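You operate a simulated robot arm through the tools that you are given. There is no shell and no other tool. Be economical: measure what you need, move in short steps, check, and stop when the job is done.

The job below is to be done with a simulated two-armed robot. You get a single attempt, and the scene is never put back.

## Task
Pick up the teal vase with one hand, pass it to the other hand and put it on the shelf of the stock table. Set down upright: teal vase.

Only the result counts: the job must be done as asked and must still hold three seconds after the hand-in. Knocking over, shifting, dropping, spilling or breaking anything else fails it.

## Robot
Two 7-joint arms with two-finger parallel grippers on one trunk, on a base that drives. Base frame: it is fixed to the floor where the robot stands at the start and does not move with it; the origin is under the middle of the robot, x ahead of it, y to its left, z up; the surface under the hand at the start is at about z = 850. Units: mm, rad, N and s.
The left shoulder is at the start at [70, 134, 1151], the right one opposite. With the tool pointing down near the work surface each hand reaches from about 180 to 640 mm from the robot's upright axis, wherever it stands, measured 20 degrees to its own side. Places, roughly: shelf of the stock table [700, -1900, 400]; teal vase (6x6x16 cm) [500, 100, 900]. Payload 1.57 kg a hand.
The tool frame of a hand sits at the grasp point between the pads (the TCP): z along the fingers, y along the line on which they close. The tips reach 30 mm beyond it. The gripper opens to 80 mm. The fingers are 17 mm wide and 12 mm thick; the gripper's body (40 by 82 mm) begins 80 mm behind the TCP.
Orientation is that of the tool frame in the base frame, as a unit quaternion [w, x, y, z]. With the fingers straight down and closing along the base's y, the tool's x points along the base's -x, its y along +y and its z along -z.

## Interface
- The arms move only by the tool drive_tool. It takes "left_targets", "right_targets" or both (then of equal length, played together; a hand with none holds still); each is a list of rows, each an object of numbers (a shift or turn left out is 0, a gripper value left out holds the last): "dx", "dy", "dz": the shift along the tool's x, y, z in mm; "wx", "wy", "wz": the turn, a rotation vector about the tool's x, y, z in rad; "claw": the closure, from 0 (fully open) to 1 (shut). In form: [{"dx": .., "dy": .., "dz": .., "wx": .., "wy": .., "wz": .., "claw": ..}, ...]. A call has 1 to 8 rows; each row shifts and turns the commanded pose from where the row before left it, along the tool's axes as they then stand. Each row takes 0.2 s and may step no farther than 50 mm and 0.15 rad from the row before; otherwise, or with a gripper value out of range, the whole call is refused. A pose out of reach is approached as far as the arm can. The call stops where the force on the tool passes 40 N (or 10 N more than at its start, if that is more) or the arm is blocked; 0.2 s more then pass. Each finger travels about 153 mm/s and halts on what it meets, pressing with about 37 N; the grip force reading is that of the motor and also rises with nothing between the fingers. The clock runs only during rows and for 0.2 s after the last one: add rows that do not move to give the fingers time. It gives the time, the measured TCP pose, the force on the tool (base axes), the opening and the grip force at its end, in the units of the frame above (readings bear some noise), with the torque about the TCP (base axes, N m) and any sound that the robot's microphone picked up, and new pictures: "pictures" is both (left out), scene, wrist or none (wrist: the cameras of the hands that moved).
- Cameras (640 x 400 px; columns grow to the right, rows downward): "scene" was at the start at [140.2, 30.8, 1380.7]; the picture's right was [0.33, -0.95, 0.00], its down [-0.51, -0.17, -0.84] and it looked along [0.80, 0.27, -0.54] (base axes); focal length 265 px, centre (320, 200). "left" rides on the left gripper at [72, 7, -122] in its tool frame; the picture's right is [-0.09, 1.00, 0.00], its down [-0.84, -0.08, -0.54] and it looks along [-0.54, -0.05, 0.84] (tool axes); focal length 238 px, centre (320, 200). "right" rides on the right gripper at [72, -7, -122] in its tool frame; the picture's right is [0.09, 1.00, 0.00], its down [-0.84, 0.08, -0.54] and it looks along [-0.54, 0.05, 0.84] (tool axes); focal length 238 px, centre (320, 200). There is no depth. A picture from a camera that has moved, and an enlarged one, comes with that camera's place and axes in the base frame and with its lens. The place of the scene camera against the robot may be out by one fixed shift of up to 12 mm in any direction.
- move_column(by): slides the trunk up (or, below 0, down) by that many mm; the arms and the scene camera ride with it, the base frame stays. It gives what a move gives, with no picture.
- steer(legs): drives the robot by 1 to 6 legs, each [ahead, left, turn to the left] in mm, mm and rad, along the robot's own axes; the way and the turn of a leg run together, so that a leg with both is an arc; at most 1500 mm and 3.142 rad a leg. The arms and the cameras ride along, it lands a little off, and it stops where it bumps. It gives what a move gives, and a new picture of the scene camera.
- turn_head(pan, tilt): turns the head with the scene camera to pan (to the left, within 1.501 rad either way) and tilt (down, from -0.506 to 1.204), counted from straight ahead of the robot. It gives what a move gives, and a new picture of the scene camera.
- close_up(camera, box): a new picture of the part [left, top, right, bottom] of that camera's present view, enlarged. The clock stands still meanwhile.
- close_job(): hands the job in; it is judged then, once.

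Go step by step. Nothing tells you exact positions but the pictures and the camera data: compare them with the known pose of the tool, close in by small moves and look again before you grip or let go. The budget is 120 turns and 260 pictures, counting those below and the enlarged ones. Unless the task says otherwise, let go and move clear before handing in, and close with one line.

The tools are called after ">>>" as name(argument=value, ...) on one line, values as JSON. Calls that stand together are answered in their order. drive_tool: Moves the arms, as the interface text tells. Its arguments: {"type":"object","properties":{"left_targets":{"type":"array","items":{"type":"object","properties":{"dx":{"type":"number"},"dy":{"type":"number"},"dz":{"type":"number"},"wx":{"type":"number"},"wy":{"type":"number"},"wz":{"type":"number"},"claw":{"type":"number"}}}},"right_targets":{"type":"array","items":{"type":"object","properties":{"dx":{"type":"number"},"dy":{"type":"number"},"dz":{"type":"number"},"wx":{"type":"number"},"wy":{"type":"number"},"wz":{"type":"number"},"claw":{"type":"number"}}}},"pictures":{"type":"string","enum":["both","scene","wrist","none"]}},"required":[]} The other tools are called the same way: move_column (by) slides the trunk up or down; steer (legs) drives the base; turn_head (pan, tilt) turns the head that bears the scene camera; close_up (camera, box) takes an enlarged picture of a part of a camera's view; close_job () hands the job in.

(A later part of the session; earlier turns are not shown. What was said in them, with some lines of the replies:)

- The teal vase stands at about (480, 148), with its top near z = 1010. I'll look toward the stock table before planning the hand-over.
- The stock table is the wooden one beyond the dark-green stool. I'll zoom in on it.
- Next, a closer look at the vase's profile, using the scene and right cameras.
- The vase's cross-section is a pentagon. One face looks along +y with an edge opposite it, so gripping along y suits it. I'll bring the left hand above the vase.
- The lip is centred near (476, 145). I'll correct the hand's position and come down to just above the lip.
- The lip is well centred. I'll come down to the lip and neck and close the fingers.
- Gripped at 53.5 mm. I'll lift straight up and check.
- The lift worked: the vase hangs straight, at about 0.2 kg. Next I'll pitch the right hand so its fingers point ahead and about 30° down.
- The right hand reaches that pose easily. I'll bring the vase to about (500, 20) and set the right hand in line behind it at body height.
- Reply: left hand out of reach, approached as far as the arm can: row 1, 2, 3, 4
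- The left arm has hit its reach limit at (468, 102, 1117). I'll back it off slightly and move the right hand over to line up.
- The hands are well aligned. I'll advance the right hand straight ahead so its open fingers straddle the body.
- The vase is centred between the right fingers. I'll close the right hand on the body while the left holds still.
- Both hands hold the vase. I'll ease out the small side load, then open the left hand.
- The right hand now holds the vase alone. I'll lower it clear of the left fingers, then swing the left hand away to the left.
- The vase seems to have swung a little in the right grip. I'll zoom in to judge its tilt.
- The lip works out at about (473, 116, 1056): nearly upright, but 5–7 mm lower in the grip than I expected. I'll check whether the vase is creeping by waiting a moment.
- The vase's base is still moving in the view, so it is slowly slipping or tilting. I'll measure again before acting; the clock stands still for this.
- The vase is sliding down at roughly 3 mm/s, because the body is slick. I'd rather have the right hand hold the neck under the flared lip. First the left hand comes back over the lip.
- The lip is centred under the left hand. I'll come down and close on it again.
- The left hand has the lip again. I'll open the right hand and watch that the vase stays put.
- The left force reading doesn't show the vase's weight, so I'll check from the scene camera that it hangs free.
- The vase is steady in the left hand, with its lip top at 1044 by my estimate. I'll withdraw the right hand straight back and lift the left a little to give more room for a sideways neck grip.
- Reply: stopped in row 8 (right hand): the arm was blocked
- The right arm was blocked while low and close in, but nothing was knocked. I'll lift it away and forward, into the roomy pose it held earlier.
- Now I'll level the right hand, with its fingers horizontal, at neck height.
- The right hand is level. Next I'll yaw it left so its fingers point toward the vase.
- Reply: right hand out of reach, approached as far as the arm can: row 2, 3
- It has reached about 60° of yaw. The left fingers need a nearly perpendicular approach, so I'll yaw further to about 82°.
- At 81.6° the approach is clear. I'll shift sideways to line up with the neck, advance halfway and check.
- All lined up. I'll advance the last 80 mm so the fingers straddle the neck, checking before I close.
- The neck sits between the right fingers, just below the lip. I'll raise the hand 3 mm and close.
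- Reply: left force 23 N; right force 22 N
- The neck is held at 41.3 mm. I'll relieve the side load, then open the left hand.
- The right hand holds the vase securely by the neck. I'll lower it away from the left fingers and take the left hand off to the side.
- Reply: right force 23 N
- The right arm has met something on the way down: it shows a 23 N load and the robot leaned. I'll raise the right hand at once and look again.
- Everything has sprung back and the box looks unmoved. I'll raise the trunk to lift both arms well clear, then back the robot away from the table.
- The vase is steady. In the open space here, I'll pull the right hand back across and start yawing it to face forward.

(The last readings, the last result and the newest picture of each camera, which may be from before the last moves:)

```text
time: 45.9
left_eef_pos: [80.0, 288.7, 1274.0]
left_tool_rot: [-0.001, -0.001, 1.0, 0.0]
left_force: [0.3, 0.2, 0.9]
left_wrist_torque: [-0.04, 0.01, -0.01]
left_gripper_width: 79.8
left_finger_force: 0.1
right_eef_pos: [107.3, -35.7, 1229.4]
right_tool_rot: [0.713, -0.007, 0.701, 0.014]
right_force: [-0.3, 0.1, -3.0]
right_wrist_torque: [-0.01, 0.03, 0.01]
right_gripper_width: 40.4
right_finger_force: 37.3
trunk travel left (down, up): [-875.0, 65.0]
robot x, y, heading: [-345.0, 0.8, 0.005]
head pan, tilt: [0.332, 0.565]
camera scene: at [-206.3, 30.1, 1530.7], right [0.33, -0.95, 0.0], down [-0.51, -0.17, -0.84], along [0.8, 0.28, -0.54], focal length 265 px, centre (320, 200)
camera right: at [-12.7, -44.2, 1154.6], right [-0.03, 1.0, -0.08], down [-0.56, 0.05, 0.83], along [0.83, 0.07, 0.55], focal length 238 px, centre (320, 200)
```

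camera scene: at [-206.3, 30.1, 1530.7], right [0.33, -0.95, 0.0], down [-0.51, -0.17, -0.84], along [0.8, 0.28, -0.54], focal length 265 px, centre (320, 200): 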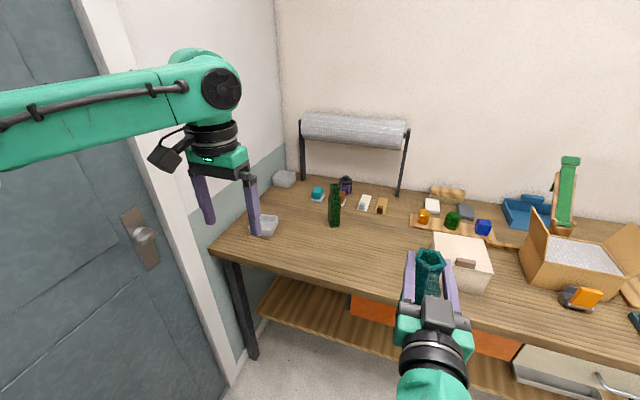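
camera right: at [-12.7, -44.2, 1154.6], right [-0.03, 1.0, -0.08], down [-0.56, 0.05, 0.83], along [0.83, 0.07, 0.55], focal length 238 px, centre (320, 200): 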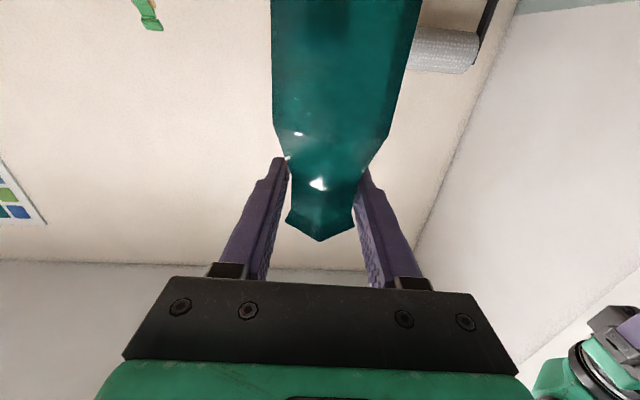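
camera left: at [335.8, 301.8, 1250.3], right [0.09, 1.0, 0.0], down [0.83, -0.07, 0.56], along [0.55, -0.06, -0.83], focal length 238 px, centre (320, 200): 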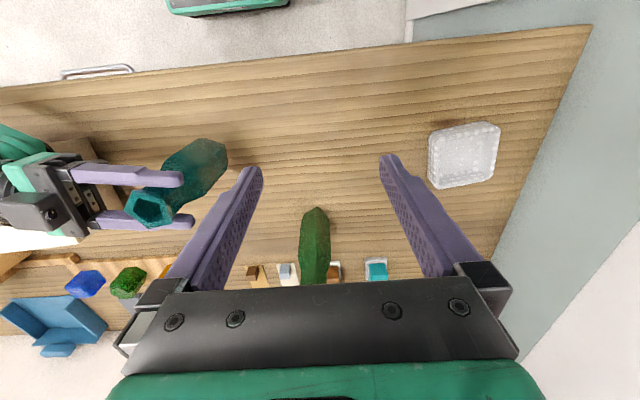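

The hand points forward with the vase upright. Next I'll drive sideways to the right toward the stock table, turning the head to watch.

>>> turn_head(pan=-0.7, tilt=0.6)

>>> steer(legs=[[-50, -900, 0]])

```text
time: 47.2
left_eef_pos: [80.4, 288.6, 1274.0]
left_tool_rot: [-0.001, -0.001, 1.0, -0.001]
left_force: [-1.0, 0.2, 0.8]
left_wrist_torque: [-0.02, 0.0, 0.01]
left_gripper_width: 79.7
left_finger_force: 0.1
right_eef_pos: [106.4, -35.3, 1229.5]
right_tool_rot: [0.712, -0.008, 0.702, 0.015]
right_force: [0.1, -0.4, -2.5]
right_wrist_torque: [-0.01, 0.02, 0.0]
right_gripper_width: 40.5
right_finger_force: 37.6
trunk travel left (down, up): [-875.0, 65.0]
robot x, y, heading: [-346.9, -0.7, 0.0]
head pan, tilt: [-0.7, 0.6]
camera scene: at [-223.1, -55.4, 1527.5], right [-0.64, -0.77, 0.0], down [-0.43, 0.36, -0.82], along [0.63, -0.53, -0.57], focal length 265 px, centre (320, 200)
```

scene: 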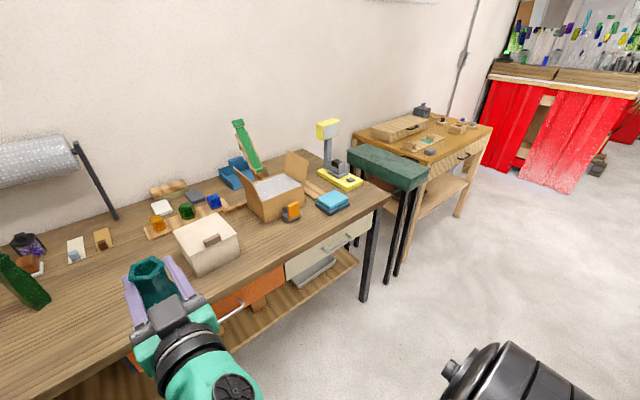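

```text
time: 52.0
left_eef_pos: [31.5, -610.5, 1274.3]
left_tool_rot: [0.0, -0.001, 1.0, 0.0]
left_force: [-0.1, 0.2, -0.5]
left_wrist_torque: [0.0, -0.06, -0.01]
left_gripper_width: 80.1
left_finger_force: 0.1
right_eef_pos: [56.4, -935.3, 1229.6]
right_tool_rot: [0.712, -0.007, 0.702, 0.014]
right_force: [0.0, -0.1, -2.8]
right_wrist_torque: [0.02, 0.03, 0.01]
right_gripper_width: 40.6
right_finger_force: 37.0
trunk travel left (down, up): [-875.0, 65.0]
robot x, y, heading: [-398.6, -899.4, 0.0]
head pan, tilt: [-0.7, 0.6]
camera scene: at [-273.0, -954.9, 1527.6], right [-0.64, -0.76, 0.0], down [-0.43, 0.36, -0.83], along [0.63, -0.53, -0.56], focal length 265 px, centre (320, 200)
```

scene: 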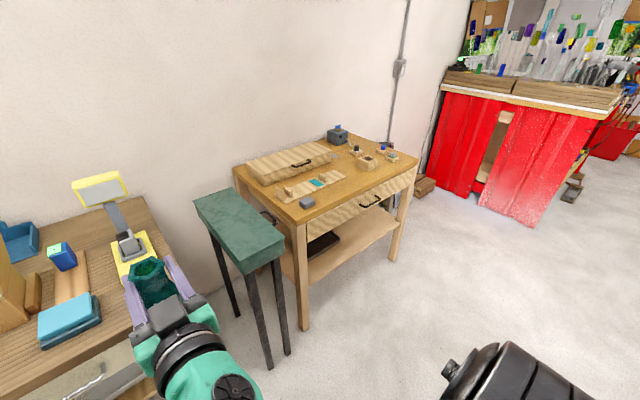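

I can see the stock table clearly: drawers on top, an open lower shelf, and a dark item at the shelf's left end. I'll continue right.

>>> steer(legs=[[0, -880, 0]])

>>> turn_head(pan=0.0, tilt=0.75)

```text
time: 56.6
left_eef_pos: [31.9, -1482.3, 1274.1]
left_tool_rot: [-0.001, -0.003, 1.0, -0.001]
left_force: [-1.2, 0.0, 0.2]
left_wrist_torque: [-0.04, -0.02, 0.01]
left_gripper_width: 79.8
left_finger_force: 0.1
right_eef_pos: [58.8, -1805.8, 1228.2]
right_tool_rot: [0.712, -0.009, 0.701, 0.016]
right_force: [-0.3, -0.7, -1.9]
right_wrist_torque: [-0.01, 0.0, 0.01]
right_gripper_width: 40.6
right_finger_force: 36.6
trunk travel left (down, up): [-875.0, 65.0]
robot x, y, heading: [-394.0, -1774.0, 0.001]
head pan, tilt: [-0.7, 0.6]
camera scene: at [-271.2, -1826.6, 1527.6], right [-0.64, -0.77, 0.0], down [-0.43, 0.36, -0.83], along [0.63, -0.53, -0.56], focal length 265 px, centre (320, 200)
```

scene: 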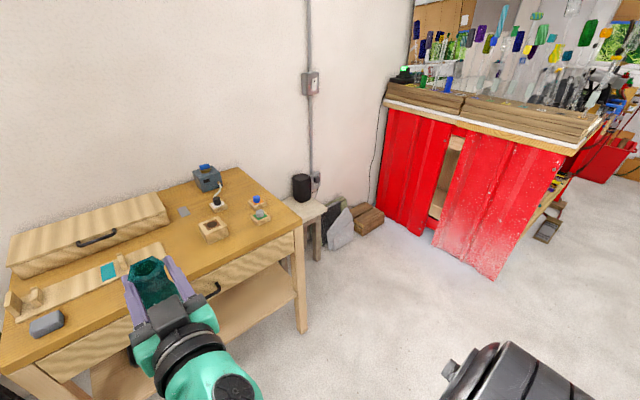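

```text
time: 57.6
left_eef_pos: [31.8, -1481.8, 1273.9]
left_tool_rot: [-0.001, -0.003, 1.0, 0.001]
left_force: [0.5, 0.4, -0.1]
left_wrist_torque: [0.02, 0.02, -0.01]
left_gripper_width: 79.7
left_finger_force: 0.1
right_eef_pos: [58.5, -1805.5, 1228.0]
right_tool_rot: [0.712, -0.009, 0.702, 0.015]
right_force: [-0.3, -1.5, -2.1]
right_wrist_torque: [0.0, 0.0, 0.03]
right_gripper_width: 40.5
right_finger_force: 36.3
trunk travel left (down, up): [-875.0, 65.0]
robot x, y, heading: [-396.9, -1772.0, 0.002]
head pan, tilt: [0.0, 0.75]
camera scene: at [-256.3, -1770.8, 1514.7], right [0.0, -1.0, 0.0], down [-0.68, 0.0, -0.73], along [0.73, 0.0, -0.68], focal length 265 px, centre (320, 200)
```

scene: 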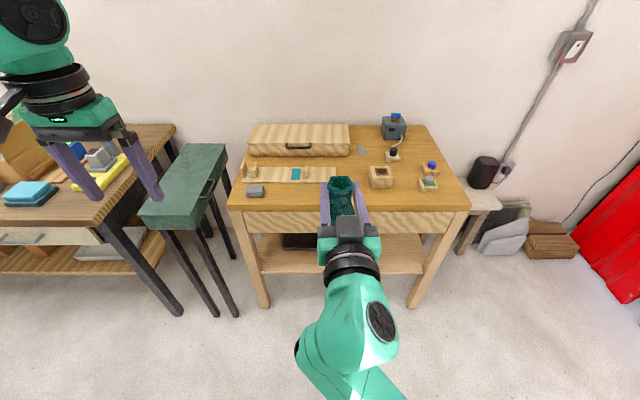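

The table front is at x ≈ 440, and the shelf opening runs from about z = 400 to 675. I'll tuck the left hand in, then lower the trunk for a level look at the shelf.

>>> drive_tool(left_targets=[{"dx": 40, "dy": 15}, {"dx": 40, "dy": 15}, {"dx": 40, "dy": 15}, {"dx": 40, "dy": 15}, {}], pictures="none")

>>> move_column(by=-400)

>>> turn_head(pan=0.0, tilt=0.7)

```text
time: 58.8
left_eef_pos: [-131.9, -1423.6, 1274.7]
left_tool_rot: [-0.001, -0.002, 1.0, 0.0]
left_force: [-0.7, -0.8, 0.2]
left_wrist_torque: [0.01, 0.0, -0.02]
left_gripper_width: 80.2
left_finger_force: 0.0
right_eef_pos: [57.0, -1805.1, 1229.7]
right_tool_rot: [0.713, -0.009, 0.701, 0.015]
right_force: [0.1, 0.4, -3.2]
right_wrist_torque: [0.03, 0.01, 0.01]
right_gripper_width: 40.6
right_finger_force: 37.6
trunk travel left (down, up): [-875.0, 65.0]
robot x, y, heading: [-392.5, -1773.8, 0.001]
head pan, tilt: [0.0, 0.75]
```

```text
time: 62.7
left_eef_pos: [-128.4, -1423.4, 874.9]
left_tool_rot: [0.0, -0.003, 1.0, 0.001]
left_force: [0.1, 0.8, -0.5]
left_wrist_torque: [-0.05, 0.02, -0.02]
left_gripper_width: 80.0
left_finger_force: 0.1
right_eef_pos: [58.4, -1804.5, 827.7]
right_tool_rot: [0.712, -0.009, 0.702, 0.015]
right_force: [-0.6, 0.1, -3.0]
right_wrist_torque: [0.0, -0.02, 0.0]
right_gripper_width: 40.4
right_finger_force: 36.9
trunk travel left (down, up): [-475.0, 465.0]
robot x, y, heading: [-394.7, -1774.2, 0.005]
head pan, tilt: [0.0, 0.75]
```

```text
time: 63.3
left_eef_pos: [-129.2, -1423.5, 874.0]
left_tool_rot: [-0.001, -0.002, 1.0, 0.0]
left_force: [0.2, 0.2, -0.1]
left_wrist_torque: [-0.01, 0.03, 0.02]
left_gripper_width: 80.2
left_finger_force: 0.1
right_eef_pos: [57.8, -1806.1, 828.0]
right_tool_rot: [0.712, -0.009, 0.702, 0.016]
right_force: [0.2, 0.0, -3.7]
right_wrist_torque: [0.0, 0.03, 0.01]
right_gripper_width: 40.5
right_finger_force: 37.2
trunk travel left (down, up): [-475.0, 465.0]
robot x, y, heading: [-397.5, -1769.5, 0.005]
head pan, tilt: [0.0, 0.7]
camera scene: at [-254.4, -1770.8, 1118.9], right [0.0, -1.0, 0.0], down [-0.64, 0.0, -0.76], along [0.76, 0.0, -0.64], focal length 265 px, centre (320, 200)
```

scene: 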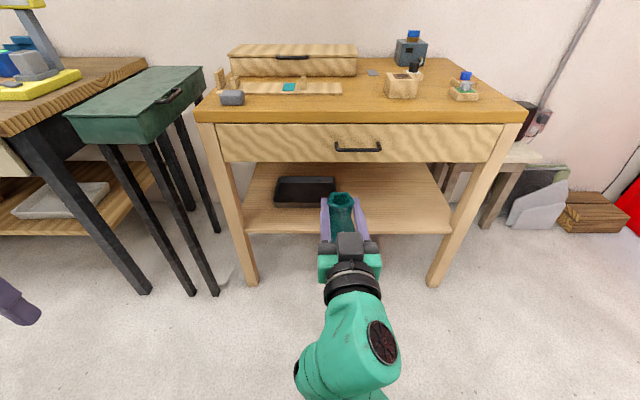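

The shelf is empty to the right of the dark tray (tray at y ≈ −1583 to −1834). I'll aim for about y = −2000, x ≈ 570, so I shift right and lower further.

>>> steer(legs=[[0, -195, 0]])

>>> move_column(by=-245)

>>> turn_head(pan=0.0, tilt=0.45)

>>> close_up(camera="scene", box=[200, 120, 480, 320])

>>> close_up(camera="right", box=[0, 0, 640, 400])

```text
time: 64.9
left_eef_pos: [-128.4, -1616.8, 874.0]
left_tool_rot: [-0.001, -0.003, 1.0, 0.0]
left_force: [-0.1, 0.1, 0.7]
left_wrist_torque: [0.01, 0.0, -0.02]
left_gripper_width: 79.9
left_finger_force: 0.1
right_eef_pos: [59.7, -2000.6, 828.1]
right_tool_rot: [0.712, -0.009, 0.702, 0.016]
right_force: [-0.1, 1.0, -2.7]
right_wrist_torque: [-0.01, 0.05, 0.0]
right_gripper_width: 40.8
right_finger_force: 37.0
trunk travel left (down, up): [-475.0, 465.0]
robot x, y, heading: [-392.0, -1970.1, 0.009]
head pan, tilt: [0.0, 0.7]
camera scene: at [-253.6, -1966.4, 1118.9], right [0.0, -1.0, 0.0], down [-0.64, 0.0, -0.76], along [0.76, 0.0, -0.64], focal length 265 px, centre (320, 200)
```

scene: 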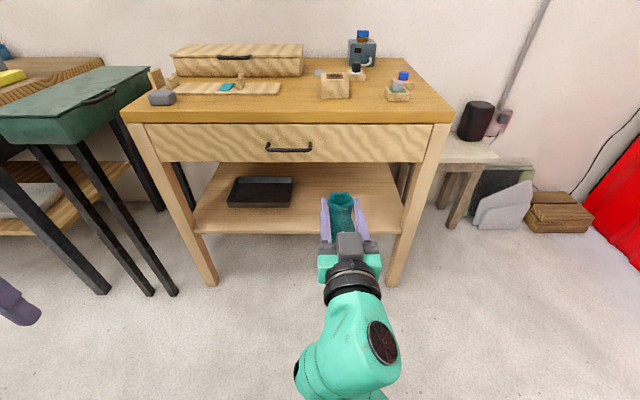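

```text
time: 67.4
left_eef_pos: [-128.8, -1617.8, 629.6]
left_tool_rot: [0.0, -0.002, 1.0, -0.001]
left_force: [0.4, -0.2, 1.0]
left_wrist_torque: [0.01, 0.0, -0.01]
left_gripper_width: 79.9
left_finger_force: 0.1
right_eef_pos: [59.5, -2000.3, 583.9]
right_tool_rot: [0.712, -0.009, 0.702, 0.016]
right_force: [0.7, 0.3, -2.1]
right_wrist_torque: [-0.03, -0.01, 0.03]
right_gripper_width: 40.6
right_finger_force: 36.8
trunk travel left (down, up): [-230.0, 710.0]
robot x, y, heading: [-393.3, -1970.1, 0.009]
head pan, tilt: [0.0, 0.7]
```

```text
time: 68.2
left_eef_pos: [-129.2, -1617.4, 628.9]
left_tool_rot: [-0.001, -0.002, 1.0, 0.001]
left_force: [0.3, -0.5, 0.0]
left_wrist_torque: [-0.02, 0.0, 0.01]
left_gripper_width: 79.7
left_finger_force: 0.0
right_eef_pos: [59.3, -2000.0, 583.8]
right_tool_rot: [0.713, -0.009, 0.701, 0.016]
right_force: [0.0, -0.3, -3.0]
right_wrist_torque: [-0.02, -0.01, -0.01]
right_gripper_width: 40.3
right_finger_force: 36.9
trunk travel left (down, up): [-230.0, 710.0]
robot x, y, heading: [-391.3, -1968.5, 0.008]
head pan, tilt: [0.0, 0.45]
camera scene: at [-246.7, -1965.6, 896.0], right [0.0, -1.0, 0.0], down [-0.44, 0.0, -0.9], along [0.9, 0.0, -0.44], focal length 265 px, centre (320, 200)
```

scene: 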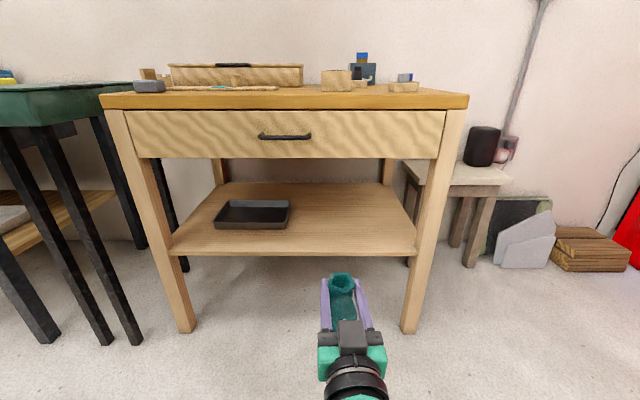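

```text
2.00 times, centred on (340, 220) of scene
camera zoom: at [-246.7, -1965.6, 896.0], right [0.0, -1.0, 0.0], down [-0.44, 0.0, -0.9], along [0.9, 0.0, -0.44], focal length 529 px, centre (280, 160)
```

zoom: 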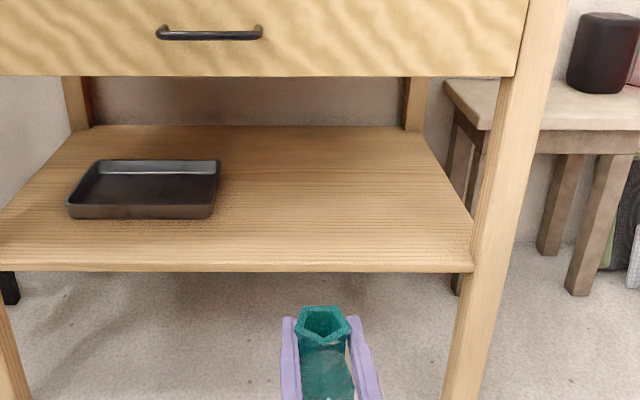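

```text
1.00 times, centred on (320, 200) of right (not enlarged: the box is as wide or as high as the picture)
camera zoom: at [-60.2, -2010.4, 509.6], right [-0.03, 1.0, -0.08], down [-0.56, 0.05, 0.83], along [0.83, 0.07, 0.55], focal length 238 px, centre (320, 200)
```

zoom: 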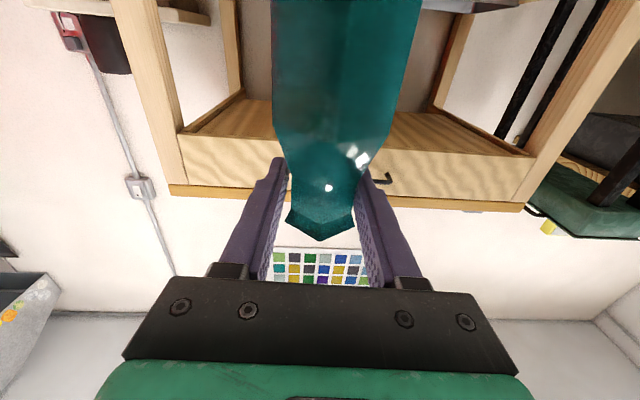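

The shelf is clear. The vase's base hangs near z ≈ 447, above the shelf, and its lip is at ≈ 607, below the drawer at ≈ 680. I'll drive ahead part way.

>>> steer(legs=[[250, 0, -0.008]])

>>> steer(legs=[[150, 0, 0]])

>>> turn_head(pan=-0.15, tilt=0.65)

```text
time: 70.0
left_eef_pos: [124.7, -1619.3, 629.6]
left_tool_rot: [-0.002, 0.0, 1.0, 0.001]
left_force: [0.0, -0.6, 0.6]
left_wrist_torque: [0.01, -0.02, 0.04]
left_gripper_width: 80.2
left_finger_force: 0.1
right_eef_pos: [309.1, -2003.0, 582.4]
right_tool_rot: [0.712, -0.007, 0.702, 0.013]
right_force: [0.0, 0.2, -3.5]
right_wrist_torque: [-0.01, 0.0, 0.03]
right_gripper_width: 40.5
right_finger_force: 37.4
trunk travel left (down, up): [-230.0, 710.0]
robot x, y, heading: [-141.4, -1966.1, -0.005]
head pan, tilt: [0.0, 0.45]
camera scene: at [4.0, -1966.4, 896.1], right [0.0, -1.0, 0.0], down [-0.44, 0.0, -0.9], along [0.9, 0.0, -0.44], focal length 265 px, centre (320, 200)
```

scene: 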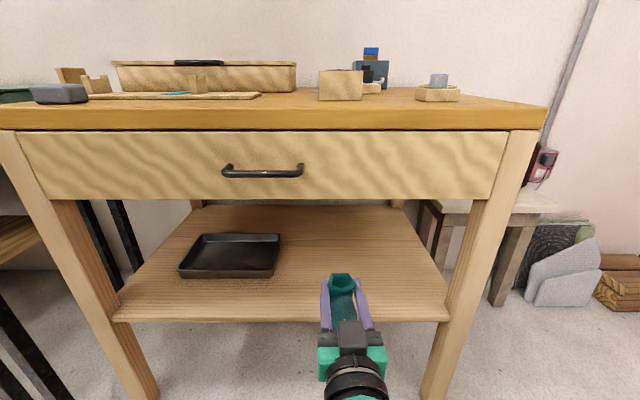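

```text
time: 71.4
left_eef_pos: [275.5, -1619.6, 629.6]
left_tool_rot: [-0.002, 0.001, 1.0, 0.0]
left_force: [0.5, -0.3, -0.5]
left_wrist_torque: [0.0, -0.01, 0.01]
left_gripper_width: 80.2
left_finger_force: 0.0
right_eef_pos: [459.3, -2004.3, 584.3]
right_tool_rot: [0.712, -0.007, 0.702, 0.013]
right_force: [0.6, 0.2, -3.7]
right_wrist_torque: [-0.01, -0.01, 0.02]
right_gripper_width: 40.8
right_finger_force: 37.0
trunk travel left (down, up): [-230.0, 710.0]
robot x, y, heading: [7.3, -1964.7, -0.004]
head pan, tilt: [0.0, 0.45]
camera scene: at [155.3, -1966.8, 896.1], right [0.0, -1.0, 0.0], down [-0.44, 0.0, -0.9], along [0.9, 0.0, -0.44], focal length 265 px, centre (320, 200)
```

scene: 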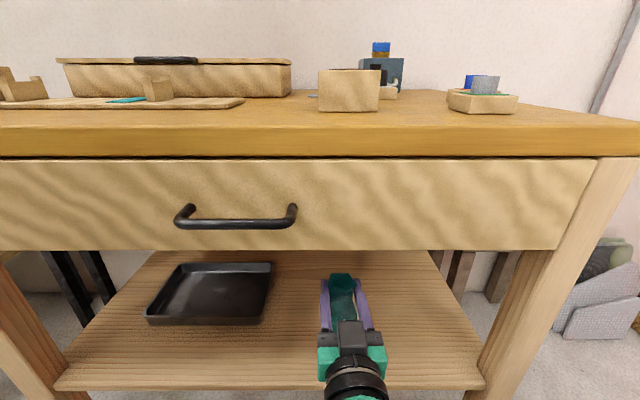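

```text
time: 72.1
left_eef_pos: [275.4, -1619.8, 629.4]
left_tool_rot: [-0.001, 0.001, 1.0, 0.0]
left_force: [-0.2, 0.5, -0.4]
left_wrist_torque: [0.01, -0.01, -0.01]
left_gripper_width: 80.0
left_finger_force: 0.0
right_eef_pos: [460.4, -2003.6, 583.2]
right_tool_rot: [0.712, -0.006, 0.702, 0.013]
right_force: [0.0, 0.0, -3.4]
right_wrist_torque: [-0.02, 0.01, -0.02]
right_gripper_width: 40.3
right_finger_force: 37.3
trunk travel left (down, up): [-230.0, 710.0]
robot x, y, heading: [10.5, -1968.6, -0.007]
head pan, tilt: [-0.15, 0.649]
camera scene: at [148.9, -1979.8, 878.3], right [-0.15, -0.99, 0.0], down [-0.6, 0.09, -0.8], along [0.79, -0.12, -0.6], focal length 265 px, centre (320, 200)
```

scene: 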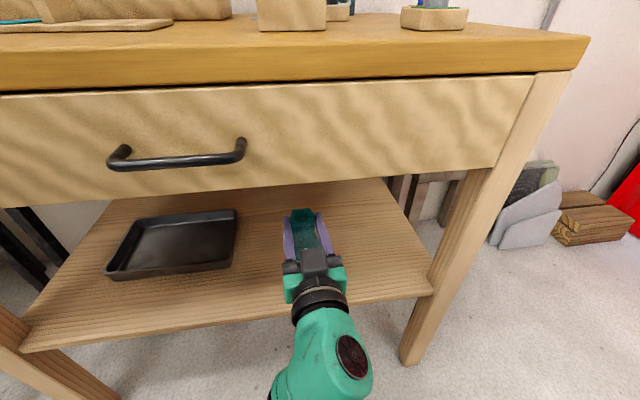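

The vase is at the opening, with good clearance all round. I'll extend the right arm straight in to about x = 570.

>>> drive_tool(right_targets=[{"dz": 30}, {"dz": 30}, {"dz": 30}, {"dz": 25}, {}], pictures="both")

>>> close_up(camera="scene", box=[220, 160, 420, 320])

```text
time: 73.3
left_eef_pos: [274.9, -1620.1, 628.8]
left_tool_rot: [-0.001, 0.0, 1.0, -0.001]
left_force: [-0.7, -0.4, 0.0]
left_wrist_torque: [0.01, 0.01, -0.01]
left_gripper_width: 80.1
left_finger_force: 0.1
right_eef_pos: [576.9, -1999.9, 585.4]
right_tool_rot: [0.712, -0.006, 0.702, 0.013]
right_force: [-0.6, -0.1, -2.2]
right_wrist_torque: [-0.02, 0.01, -0.01]
right_gripper_width: 40.4
right_finger_force: 37.2
trunk travel left (down, up): [-230.0, 710.0]
robot x, y, heading: [6.6, -1968.6, -0.009]
head pan, tilt: [-0.15, 0.649]
camera scene: at [149.0, -1979.8, 878.2], right [-0.15, -0.99, 0.0], down [-0.6, 0.09, -0.8], along [0.79, -0.12, -0.61], focal length 265 px, centre (320, 200)
camera right: at [457.8, -2009.4, 510.9], right [-0.03, 1.0, -0.08], down [-0.56, 0.05, 0.83], along [0.83, 0.07, 0.55], focal length 238 px, centre (320, 200)
```

scene: 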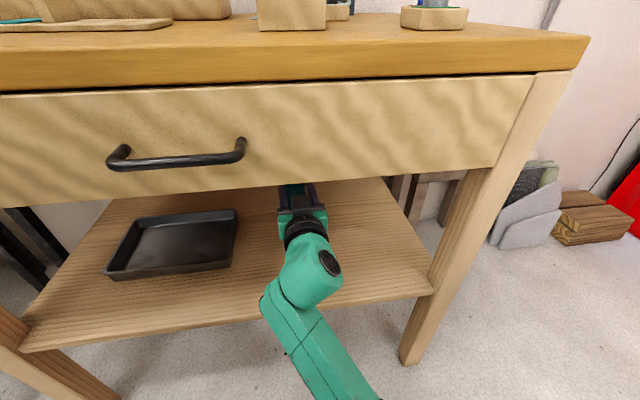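
right: 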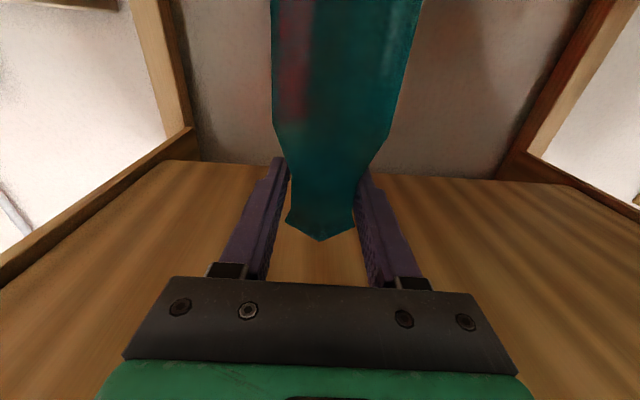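

```text
2.50 times, centred on (320, 240) of scene
camera zoom: at [149.0, -1979.8, 878.2], right [-0.15, -0.99, 0.0], down [-0.6, 0.09, -0.8], along [0.79, -0.12, -0.61], focal length 662 px, centre (320, 100)
```

zoom: 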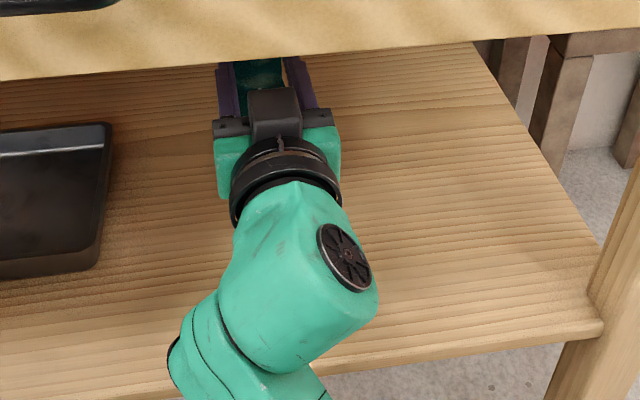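

The forearm runs near the shelf's front edge, so I'll check its clearance from the left-hand camera before lowering.

>>> close_up(camera="left", box=[0, 0, 640, 400])

>>> turn_head(pan=-0.1, tilt=1.1)

```text
1.00 times, centred on (320, 200) of left (not enlarged: the box is as wide or as high as the picture)
camera zoom: at [203.6, -1613.4, 751.2], right [0.09, 1.0, 0.0], down [0.84, -0.08, 0.54], along [0.54, -0.05, -0.84], focal length 238 px, centre (320, 200)
```

zoom: 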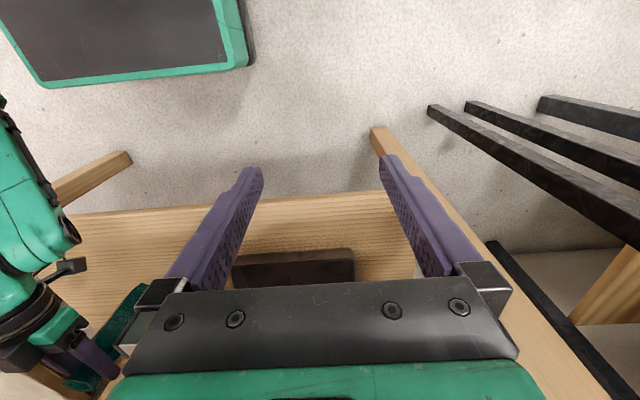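

```text
time: 74.2
left_eef_pos: [275.6, -1621.2, 629.9]
left_tool_rot: [-0.001, 0.001, 1.0, 0.0]
left_force: [0.2, -0.6, 0.4]
left_wrist_torque: [0.01, 0.01, -0.02]
left_gripper_width: 80.0
left_finger_force: 0.0
right_eef_pos: [576.1, -2000.9, 585.6]
right_tool_rot: [0.712, -0.006, 0.702, 0.013]
right_force: [-0.1, 0.3, -2.6]
right_wrist_torque: [-0.04, 0.02, -0.01]
right_gripper_width: 40.4
right_finger_force: 37.1
trunk travel left (down, up): [-230.0, 710.0]
robot x, y, heading: [9.4, -1966.0, -0.013]
head pan, tilt: [-0.099, 1.1]
camera scene: at [126.1, -1973.0, 844.0], right [-0.1, -0.99, 0.0], down [-0.89, 0.09, -0.45], along [0.45, -0.05, -0.89], focal length 265 px, centre (320, 200)
```

scene: 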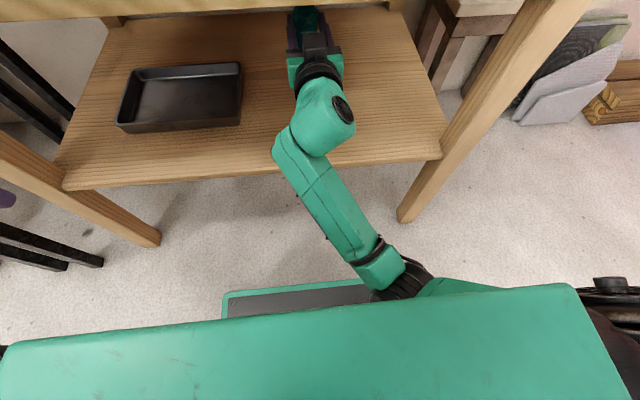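

The forearm's lowest point over the shelf is about 110 mm above it, so there's room. I'll lower the vase with the arm, slowly near the end.

>>> drive_tool(right_targets=[{"dx": 15}, {"dx": 15}, {"dx": 8}, {}], pictures="wrist")

>>> close_up(camera="left", box=[0, 200, 200, 400])

```text
time: 75.2
left_eef_pos: [275.9, -1619.2, 630.0]
left_tool_rot: [-0.001, 0.001, 1.0, 0.0]
left_force: [-1.0, -0.4, -0.4]
left_wrist_torque: [0.03, 0.02, 0.01]
left_gripper_width: 80.0
left_finger_force: 0.0
right_eef_pos: [577.7, -2004.9, 545.7]
right_tool_rot: [0.714, -0.013, 0.701, 0.004]
right_force: [-0.7, -0.5, -2.4]
right_wrist_torque: [0.01, 0.04, -0.01]
right_gripper_width: 40.6
right_finger_force: 36.3
trunk travel left (down, up): [-230.0, 710.0]
robot x, y, heading: [5.2, -1963.0, -0.002]
head pan, tilt: [-0.099, 1.1]
camera right: at [458.8, -2015.5, 471.5], right [-0.02, 0.99, -0.1], down [-0.56, 0.08, 0.83], along [0.83, 0.08, 0.55], focal length 238 px, centre (320, 200)
```

right: 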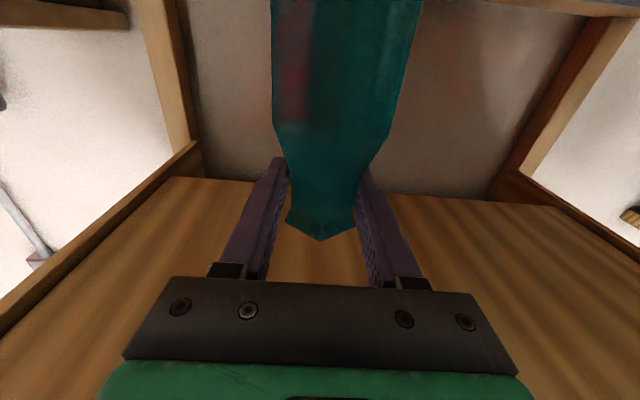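

```text
2.00 times, centred on (100, 300) of left
camera zoom: at [203.6, -1613.4, 751.2], right [0.09, 1.0, 0.0], down [0.84, -0.08, 0.54], along [0.54, -0.05, -0.84], focal length 477 px, centre (760, 0)
```

zoom: 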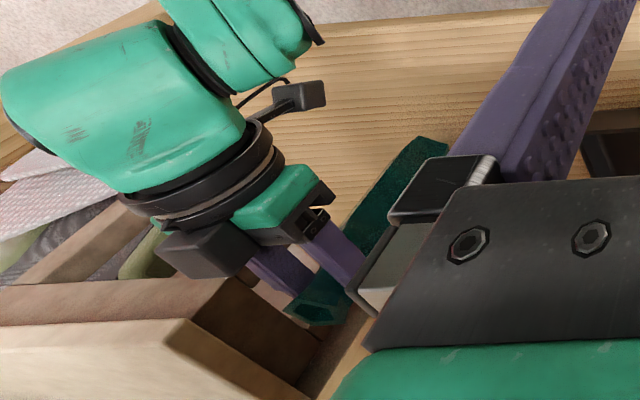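

The base should now be about 10 mm above the shelf. The arm's orientation drifted by about 1°, so I'll finish with tiny trunk steps, watching the force.

>>> move_column(by=-6)

>>> move_column(by=-3)

```text
time: 75.8
left_eef_pos: [276.2, -1620.0, 623.9]
left_tool_rot: [0.001, 0.001, 1.0, 0.0]
left_force: [-0.2, 0.2, 0.2]
left_wrist_torque: [-0.02, 0.0, -0.02]
left_gripper_width: 80.0
left_finger_force: 0.0
right_eef_pos: [577.0, -2005.1, 537.9]
right_tool_rot: [0.713, -0.013, 0.701, 0.004]
right_force: [0.1, -0.1, -2.2]
right_wrist_torque: [0.0, 0.01, 0.0]
right_gripper_width: 40.5
right_finger_force: 36.7
trunk travel left (down, up): [-224.0, 716.0]
robot x, y, heading: [10.2, -1968.3, -0.005]
head pan, tilt: [-0.099, 1.1]
```

```text
time: 76.3
left_eef_pos: [276.4, -1620.2, 620.6]
left_tool_rot: [-0.001, 0.001, 1.0, 0.001]
left_force: [0.3, -0.1, -0.4]
left_wrist_torque: [-0.02, -0.01, 0.02]
left_gripper_width: 80.0
left_finger_force: 0.1
right_eef_pos: [577.8, -2004.2, 534.7]
right_tool_rot: [0.712, -0.012, 0.702, 0.004]
right_force: [0.8, 0.1, -3.0]
right_wrist_torque: [0.0, 0.02, 0.01]
right_gripper_width: 40.6
right_finger_force: 37.1
trunk travel left (down, up): [-221.0, 719.0]
robot x, y, heading: [7.4, -1970.8, -0.007]
head pan, tilt: [-0.099, 1.1]
```

There's no contact yet, so I'll keep going in small steps.

>>> move_column(by=-3)

>>> move_column(by=-3)

>>> close_up(camera="left", box=[80, 220, 240, 380])

```text
time: 76.8
left_eef_pos: [275.4, -1618.4, 617.3]
left_tool_rot: [-0.001, 0.0, 1.0, 0.0]
left_force: [0.0, 0.1, 0.3]
left_wrist_torque: [-0.03, 0.0, 0.01]
left_gripper_width: 80.0
left_finger_force: 0.0
right_eef_pos: [577.4, -2004.3, 530.6]
right_tool_rot: [0.711, -0.013, 0.703, 0.005]
right_force: [0.5, 0.6, -2.5]
right_wrist_torque: [0.01, 0.0, -0.01]
right_gripper_width: 40.5
right_finger_force: 36.5
trunk travel left (down, up): [-218.0, 722.0]
robot x, y, heading: [6.7, -1965.5, -0.0]
head pan, tilt: [-0.099, 1.1]
```

```text
time: 77.3
left_eef_pos: [275.8, -1619.3, 613.6]
left_tool_rot: [-0.001, 0.001, 1.0, 0.0]
left_force: [-0.3, 0.6, 0.6]
left_wrist_torque: [-0.02, 0.03, -0.02]
left_gripper_width: 80.2
left_finger_force: 0.2
right_eef_pos: [575.4, -2004.0, 528.6]
right_tool_rot: [0.712, -0.013, 0.703, 0.004]
right_force: [0.4, 0.7, -3.5]
right_wrist_torque: [0.0, -0.02, 0.01]
right_gripper_width: 40.6
right_finger_force: 37.3
trunk travel left (down, up): [-215.0, 725.0]
robot x, y, heading: [8.9, -1965.0, -0.004]
head pan, tilt: [-0.099, 1.1]
```

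```text
2.50 times, centred on (160, 300) of left
camera zoom: at [203.5, -1613.5, 736.2], right [0.09, 1.0, 0.0], down [0.84, -0.08, 0.54], along [0.54, -0.05, -0.84], focal length 596 px, centre (720, -50)
```

zoom: 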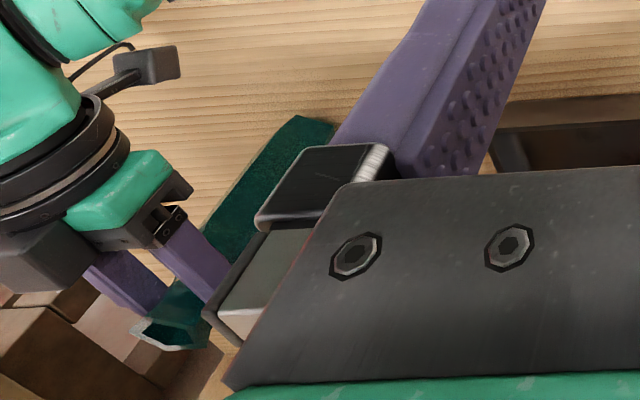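

Still no contact, so I'll continue down.

>>> move_column(by=-3)

>>> move_column(by=-3)

>>> move_column(by=-2)

```text
time: 77.8
left_eef_pos: [276.0, -1619.7, 611.4]
left_tool_rot: [-0.001, 0.001, 1.0, 0.001]
left_force: [0.2, 0.2, 0.4]
left_wrist_torque: [0.02, -0.01, 0.0]
left_gripper_width: 80.0
left_finger_force: 0.1
right_eef_pos: [576.5, -2003.8, 524.7]
right_tool_rot: [0.711, -0.013, 0.703, 0.004]
right_force: [-0.1, -0.2, -3.8]
right_wrist_torque: [0.0, 0.02, -0.05]
right_gripper_width: 40.6
right_finger_force: 36.7
trunk travel left (down, up): [-212.0, 728.0]
robot x, y, heading: [11.3, -1967.9, -0.005]
head pan, tilt: [-0.099, 1.1]
```

```text
time: 78.3
left_eef_pos: [275.3, -1618.0, 608.4]
left_tool_rot: [-0.002, 0.001, 1.0, -0.001]
left_force: [0.4, -0.6, 0.2]
left_wrist_torque: [0.05, 0.0, 0.01]
left_gripper_width: 79.9
left_finger_force: 0.1
right_eef_pos: [576.1, -2004.8, 523.2]
right_tool_rot: [0.711, -0.014, 0.703, 0.006]
right_force: [1.2, -0.2, -3.8]
right_wrist_torque: [0.01, 0.0, 0.01]
right_gripper_width: 40.5
right_finger_force: 37.5
trunk travel left (down, up): [-209.0, 731.0]
robot x, y, heading: [6.0, -1968.4, -0.009]
head pan, tilt: [-0.099, 1.1]
```

```text
time: 78.9
left_eef_pos: [276.4, -1620.5, 606.8]
left_tool_rot: [-0.001, 0.001, 1.0, 0.0]
left_force: [-0.4, -0.7, 0.5]
left_wrist_torque: [-0.02, -0.02, 0.0]
left_gripper_width: 80.0
left_finger_force: 0.0
right_eef_pos: [577.2, -2003.1, 520.9]
right_tool_rot: [0.712, -0.014, 0.702, 0.005]
right_force: [0.3, 0.0, -3.3]
right_wrist_torque: [0.0, 0.0, -0.04]
right_gripper_width: 40.6
right_finger_force: 36.9
trunk travel left (down, up): [-207.0, 733.0]
robot x, y, heading: [9.8, -1966.0, -0.001]
head pan, tilt: [-0.099, 1.1]
```

>>> move_column(by=-3)

>>> move_column(by=-3)

>>> move_column(by=-2)

>>> turn_head(pan=-0.1, tilt=0.9)

>>> close_up(camera="left", box=[80, 220, 240, 380])

```text
time: 79.4
left_eef_pos: [275.7, -1619.8, 603.1]
left_tool_rot: [0.0, 0.0, 1.0, 0.0]
left_force: [-0.5, -0.2, -0.3]
left_wrist_torque: [-0.01, -0.02, 0.01]
left_gripper_width: 80.0
left_finger_force: 0.1
right_eef_pos: [576.8, -2003.7, 518.3]
right_tool_rot: [0.712, -0.014, 0.702, 0.006]
right_force: [0.5, 0.7, -1.9]
right_wrist_torque: [0.04, 0.09, -0.01]
right_gripper_width: 40.2
right_finger_force: 37.0
trunk travel left (down, up): [-204.0, 736.0]
robot x, y, heading: [8.7, -1969.4, -0.006]
head pan, tilt: [-0.099, 1.1]
```

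```text
time: 79.9
left_eef_pos: [275.3, -1620.1, 601.4]
left_tool_rot: [0.001, 0.0, 1.0, 0.0]
left_force: [0.2, -0.5, 0.2]
left_wrist_torque: [-0.01, -0.01, -0.04]
left_gripper_width: 79.8
left_finger_force: 0.1
right_eef_pos: [576.7, -2004.2, 517.9]
right_tool_rot: [0.714, -0.015, 0.7, 0.007]
right_force: [2.6, -0.8, 10.9]
right_wrist_torque: [0.25, -0.07, -0.06]
right_gripper_width: 40.6
right_finger_force: 37.3
trunk travel left (down, up): [-201.0, 739.0]
robot x, y, heading: [4.0, -1968.0, -0.004]
head pan, tilt: [-0.099, 1.1]
```

```text
time: 80.4
left_eef_pos: [273.8, -1618.8, 599.7]
left_tool_rot: [0.002, 0.001, 1.0, 0.0]
left_force: [0.4, 0.0, 0.6]
left_wrist_torque: [-0.04, 0.0, 0.01]
left_gripper_width: 80.0
left_finger_force: 0.1
right_eef_pos: [575.5, -2004.7, 519.3]
right_tool_rot: [0.716, -0.013, 0.698, 0.004]
right_force: [4.3, -1.2, 24.0]
right_wrist_torque: [0.41, -0.24, -0.09]
right_gripper_width: 40.2
right_finger_force: 37.6
trunk travel left (down, up): [-199.0, 741.0]
robot x, y, heading: [3.2, -1967.5, -0.005]
head pan, tilt: [-0.099, 1.1]
```

```text
time: 81.2
left_eef_pos: [273.4, -1620.7, 599.7]
left_tool_rot: [0.003, 0.001, 1.0, 0.0]
left_force: [0.1, -0.4, 0.4]
left_wrist_torque: [0.02, 0.01, -0.01]
left_gripper_width: 79.9
left_finger_force: 0.0
right_eef_pos: [574.1, -2004.5, 517.1]
right_tool_rot: [0.715, -0.012, 0.699, 0.005]
right_force: [3.8, -1.3, 24.7]
right_wrist_torque: [0.41, -0.08, -0.03]
right_gripper_width: 40.8
right_finger_force: 37.7
trunk travel left (down, up): [-199.0, 741.0]
robot x, y, heading: [9.4, -1972.3, -0.002]
head pan, tilt: [-0.099, 0.901]
camera scene: at [135.2, -1974.3, 827.3], right [-0.1, -0.99, 0.0], down [-0.78, 0.08, -0.62], along [0.62, -0.06, -0.78], focal length 265 px, centre (320, 200)
```

scene: 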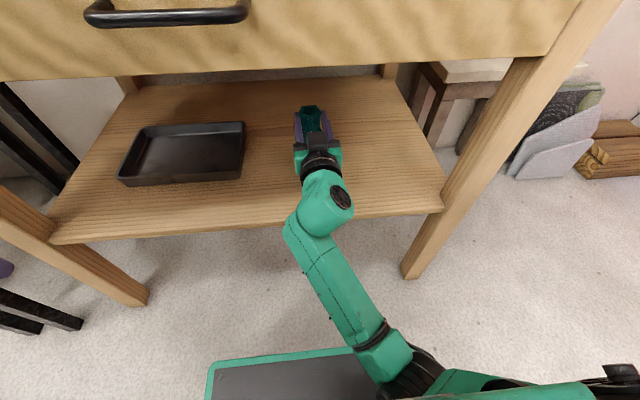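

```text
2.50 times, centred on (160, 300) of left
camera zoom: at [200.9, -1613.4, 721.2], right [0.09, 1.0, 0.0], down [0.83, -0.08, 0.54], along [0.54, -0.05, -0.84], focal length 596 px, centre (720, -50)
```

zoom: 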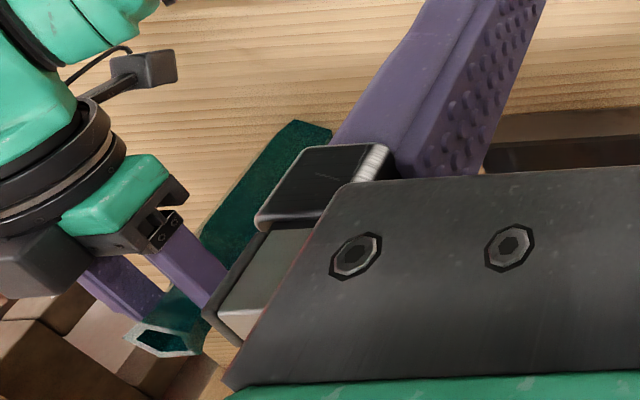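

The vase is on the shelf: contact came at TCP z ≈ 518. I'll relax the press, then release.

>>> move_column(by=4)

>>> drive_tool(right_targets=[{"claw": 0.4}, {"claw": 0.3}, {"claw": 0.15}, {"claw": 0}, {"claw": 0}, {}], pictures="both")

>>> close_up(camera="left", box=[80, 220, 240, 380])

```text
time: 81.7
left_eef_pos: [274.1, -1619.0, 603.1]
left_tool_rot: [0.002, 0.0, 1.0, 0.0]
left_force: [0.3, 0.8, 0.2]
left_wrist_torque: [-0.02, -0.02, 0.0]
left_gripper_width: 80.0
left_finger_force: 0.0
right_eef_pos: [576.3, -2004.8, 518.4]
right_tool_rot: [0.712, -0.012, 0.702, 0.004]
right_force: [0.6, 0.3, 9.9]
right_wrist_torque: [0.35, 0.16, -0.01]
right_gripper_width: 40.6
right_finger_force: 37.3
trunk travel left (down, up): [-203.0, 737.0]
robot x, y, heading: [5.2, -1965.4, -0.005]
head pan, tilt: [-0.099, 0.901]
```

```text
time: 83.1
left_eef_pos: [275.1, -1620.0, 604.1]
left_tool_rot: [0.0, 0.001, 1.0, 0.0]
left_force: [0.4, -0.5, 0.0]
left_wrist_torque: [-0.02, -0.01, 0.0]
left_gripper_width: 79.7
left_finger_force: 0.1
right_eef_pos: [575.7, -2003.3, 515.4]
right_tool_rot: [0.711, -0.013, 0.703, 0.005]
right_force: [0.2, -0.6, 0.2]
right_wrist_torque: [0.0, 0.0, -0.02]
right_gripper_width: 80.2
right_finger_force: 0.1
trunk travel left (down, up): [-203.0, 737.0]
robot x, y, heading: [7.9, -1966.6, -0.005]
head pan, tilt: [-0.099, 0.901]
camera scene: at [138.0, -1974.3, 830.8], right [-0.1, -0.99, 0.0], down [-0.78, 0.08, -0.62], along [0.62, -0.06, -0.78], focal length 265 px, centre (320, 200)
camera right: at [456.9, -2014.1, 442.5], right [-0.02, 0.99, -0.1], down [-0.55, 0.07, 0.83], along [0.83, 0.08, 0.55], focal length 238 px, centre (320, 200)
```

scene: 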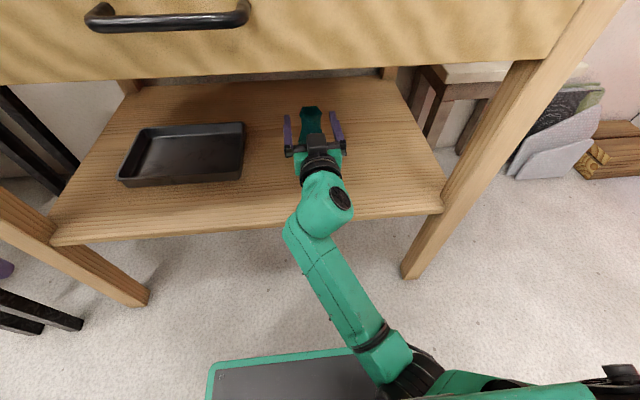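
right: 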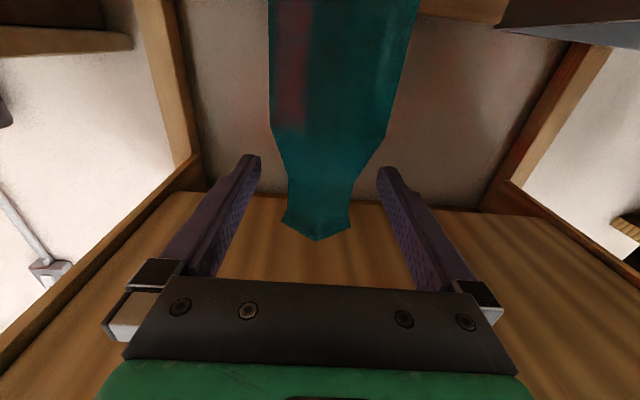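

```text
2.50 times, centred on (160, 300) of left
camera zoom: at [203.2, -1613.4, 724.3], right [0.09, 1.0, 0.0], down [0.84, -0.08, 0.54], along [0.54, -0.05, -0.84], focal length 596 px, centre (720, -50)
```

zoom: 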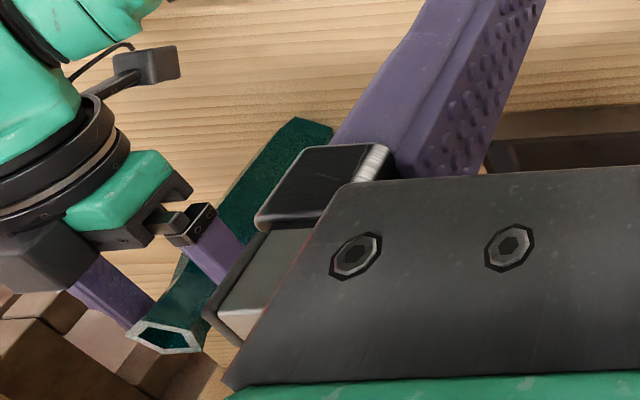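

The vase stands free between the open fingers. I'll withdraw straight back.

>>> drive_tool(right_targets=[{"dz": -20}, {"dz": -25}, {"dz": -30}, {"dz": -30}, {}], pictures="both")

```text
time: 84.3
left_eef_pos: [275.4, -1619.5, 601.9]
left_tool_rot: [0.0, 0.001, 1.0, 0.0]
left_force: [0.0, 0.8, 0.2]
left_wrist_torque: [-0.01, 0.01, -0.02]
left_gripper_width: 79.7
left_finger_force: 0.1
right_eef_pos: [471.3, -2003.8, 518.8]
right_tool_rot: [0.716, -0.012, 0.698, 0.007]
right_force: [-0.1, 0.3, -0.2]
right_wrist_torque: [0.01, 0.04, 0.06]
right_gripper_width: 80.2
right_finger_force: 0.1
trunk travel left (down, up): [-203.0, 737.0]
robot x, y, heading: [10.8, -1970.2, 0.0]
head pan, tilt: [-0.099, 0.901]
camera scene: at [137.9, -1974.3, 830.8], right [-0.1, -0.99, 0.0], down [-0.78, 0.08, -0.62], along [0.62, -0.06, -0.78], focal length 265 px, centre (320, 200)
camera right: at [352.9, -2014.7, 445.2], right [-0.03, 0.99, -0.1], down [-0.56, 0.07, 0.82], along [0.83, 0.08, 0.56], focal length 238 px, centre (320, 200)
```

scene: 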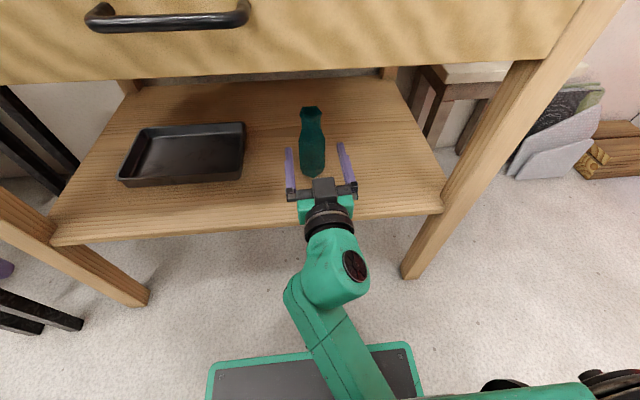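
right: 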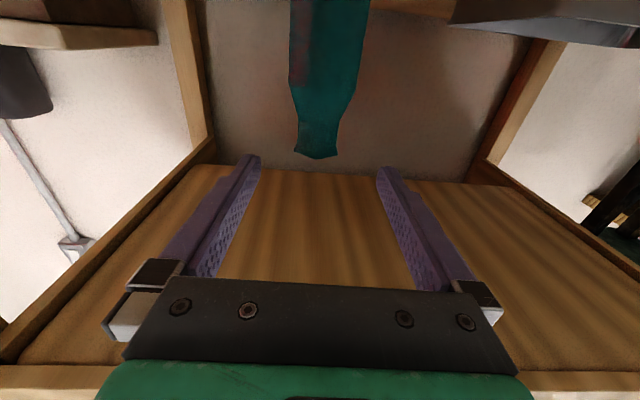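

The vase stands upright on the shelf. I'll back the robot away and verify.

>>> steer(legs=[[-300, 0, 0]])

>>> turn_head(pan=-0.1, tilt=0.55)

>>> close_up(camera="scene", box=[200, 80, 440, 300])

```text
time: 86.3
left_eef_pos: [-27.3, -1617.9, 602.6]
left_tool_rot: [0.0, 0.0, 1.0, 0.0]
left_force: [-0.3, -0.2, -0.1]
left_wrist_torque: [-0.01, 0.0, -0.04]
left_gripper_width: 79.8
left_finger_force: 0.0
right_eef_pos: [168.6, -2001.7, 517.1]
right_tool_rot: [0.712, -0.015, 0.702, 0.011]
right_force: [-0.1, -0.6, 0.3]
right_wrist_torque: [0.01, 0.0, 0.0]
right_gripper_width: 80.1
right_finger_force: 0.1
trunk travel left (down, up): [-203.0, 737.0]
robot x, y, heading: [-295.7, -1964.0, -0.002]
head pan, tilt: [-0.099, 0.901]
camera scene: at [-164.0, -1973.6, 830.8], right [-0.1, -1.0, 0.0], down [-0.78, 0.08, -0.62], along [0.62, -0.06, -0.78], focal length 265 px, centre (320, 200)
```

scene: 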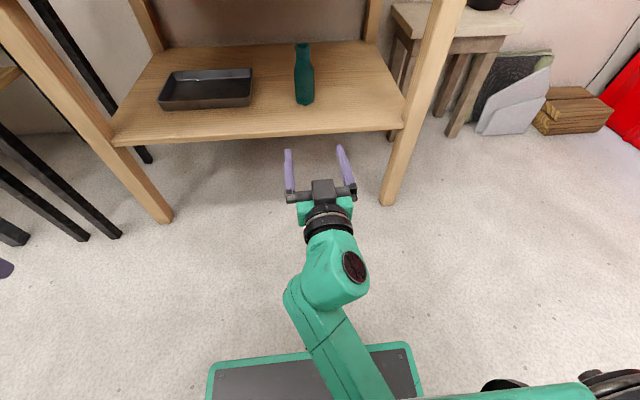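

```text
time: 87.2
left_eef_pos: [-26.8, -1619.3, 602.1]
left_tool_rot: [0.0, 0.0, 1.0, 0.0]
left_force: [0.8, 0.7, 0.3]
left_wrist_torque: [0.02, 0.0, 0.0]
left_gripper_width: 79.9
left_finger_force: 0.1
right_eef_pos: [168.9, -2001.7, 516.6]
right_tool_rot: [0.712, -0.016, 0.702, 0.009]
right_force: [-0.1, 0.2, 0.5]
right_wrist_torque: [-0.02, -0.04, -0.01]
right_gripper_width: 80.0
right_finger_force: 0.1
trunk travel left (down, up): [-203.0, 737.0]
robot x, y, heading: [-292.0, -1965.9, -0.001]
head pan, tilt: [-0.099, 0.55]
camera scene: at [-149.7, -1975.0, 860.0], right [-0.1, -1.0, 0.0], down [-0.52, 0.05, -0.85], along [0.85, -0.08, -0.52], focal length 265 px, centre (320, 200)
```

scene: 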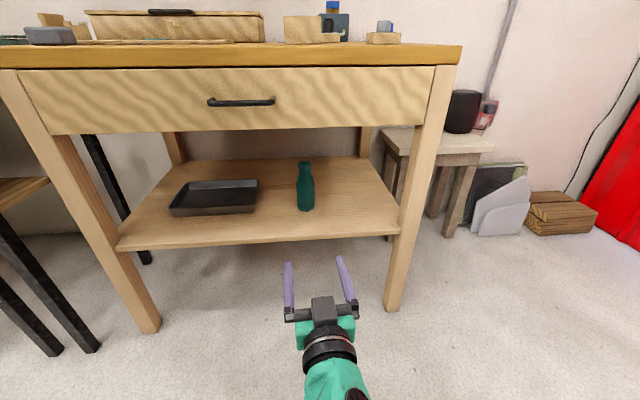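

```text
1.82 times, centred on (320, 190) of scene
camera zoom: at [-149.7, -1975.0, 860.0], right [-0.1, -1.0, 0.0], down [-0.52, 0.05, -0.85], along [0.85, -0.08, -0.52], focal length 481 px, centre (320, 218)
```

zoom: 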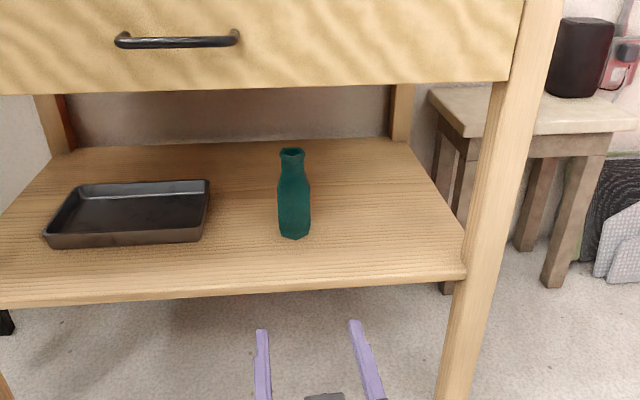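

The teal vase stands upright on the shelf, both hands are clear of it, and nothing else here has been disturbed. I'm handing the job in.

>>> close_job()

```text
The job is handed in.
```

The teal vase is standing upright on the stock table's shelf, picked up with the left hand and passed in the air to the right. The first pass slipped in the right hand's grip, so I took the vase back in the air with the left and passed it again at the neck. During that second pass the right arm briefly pressed on something, most likely the white box on the bench; from the pictures the box looked unmoved.
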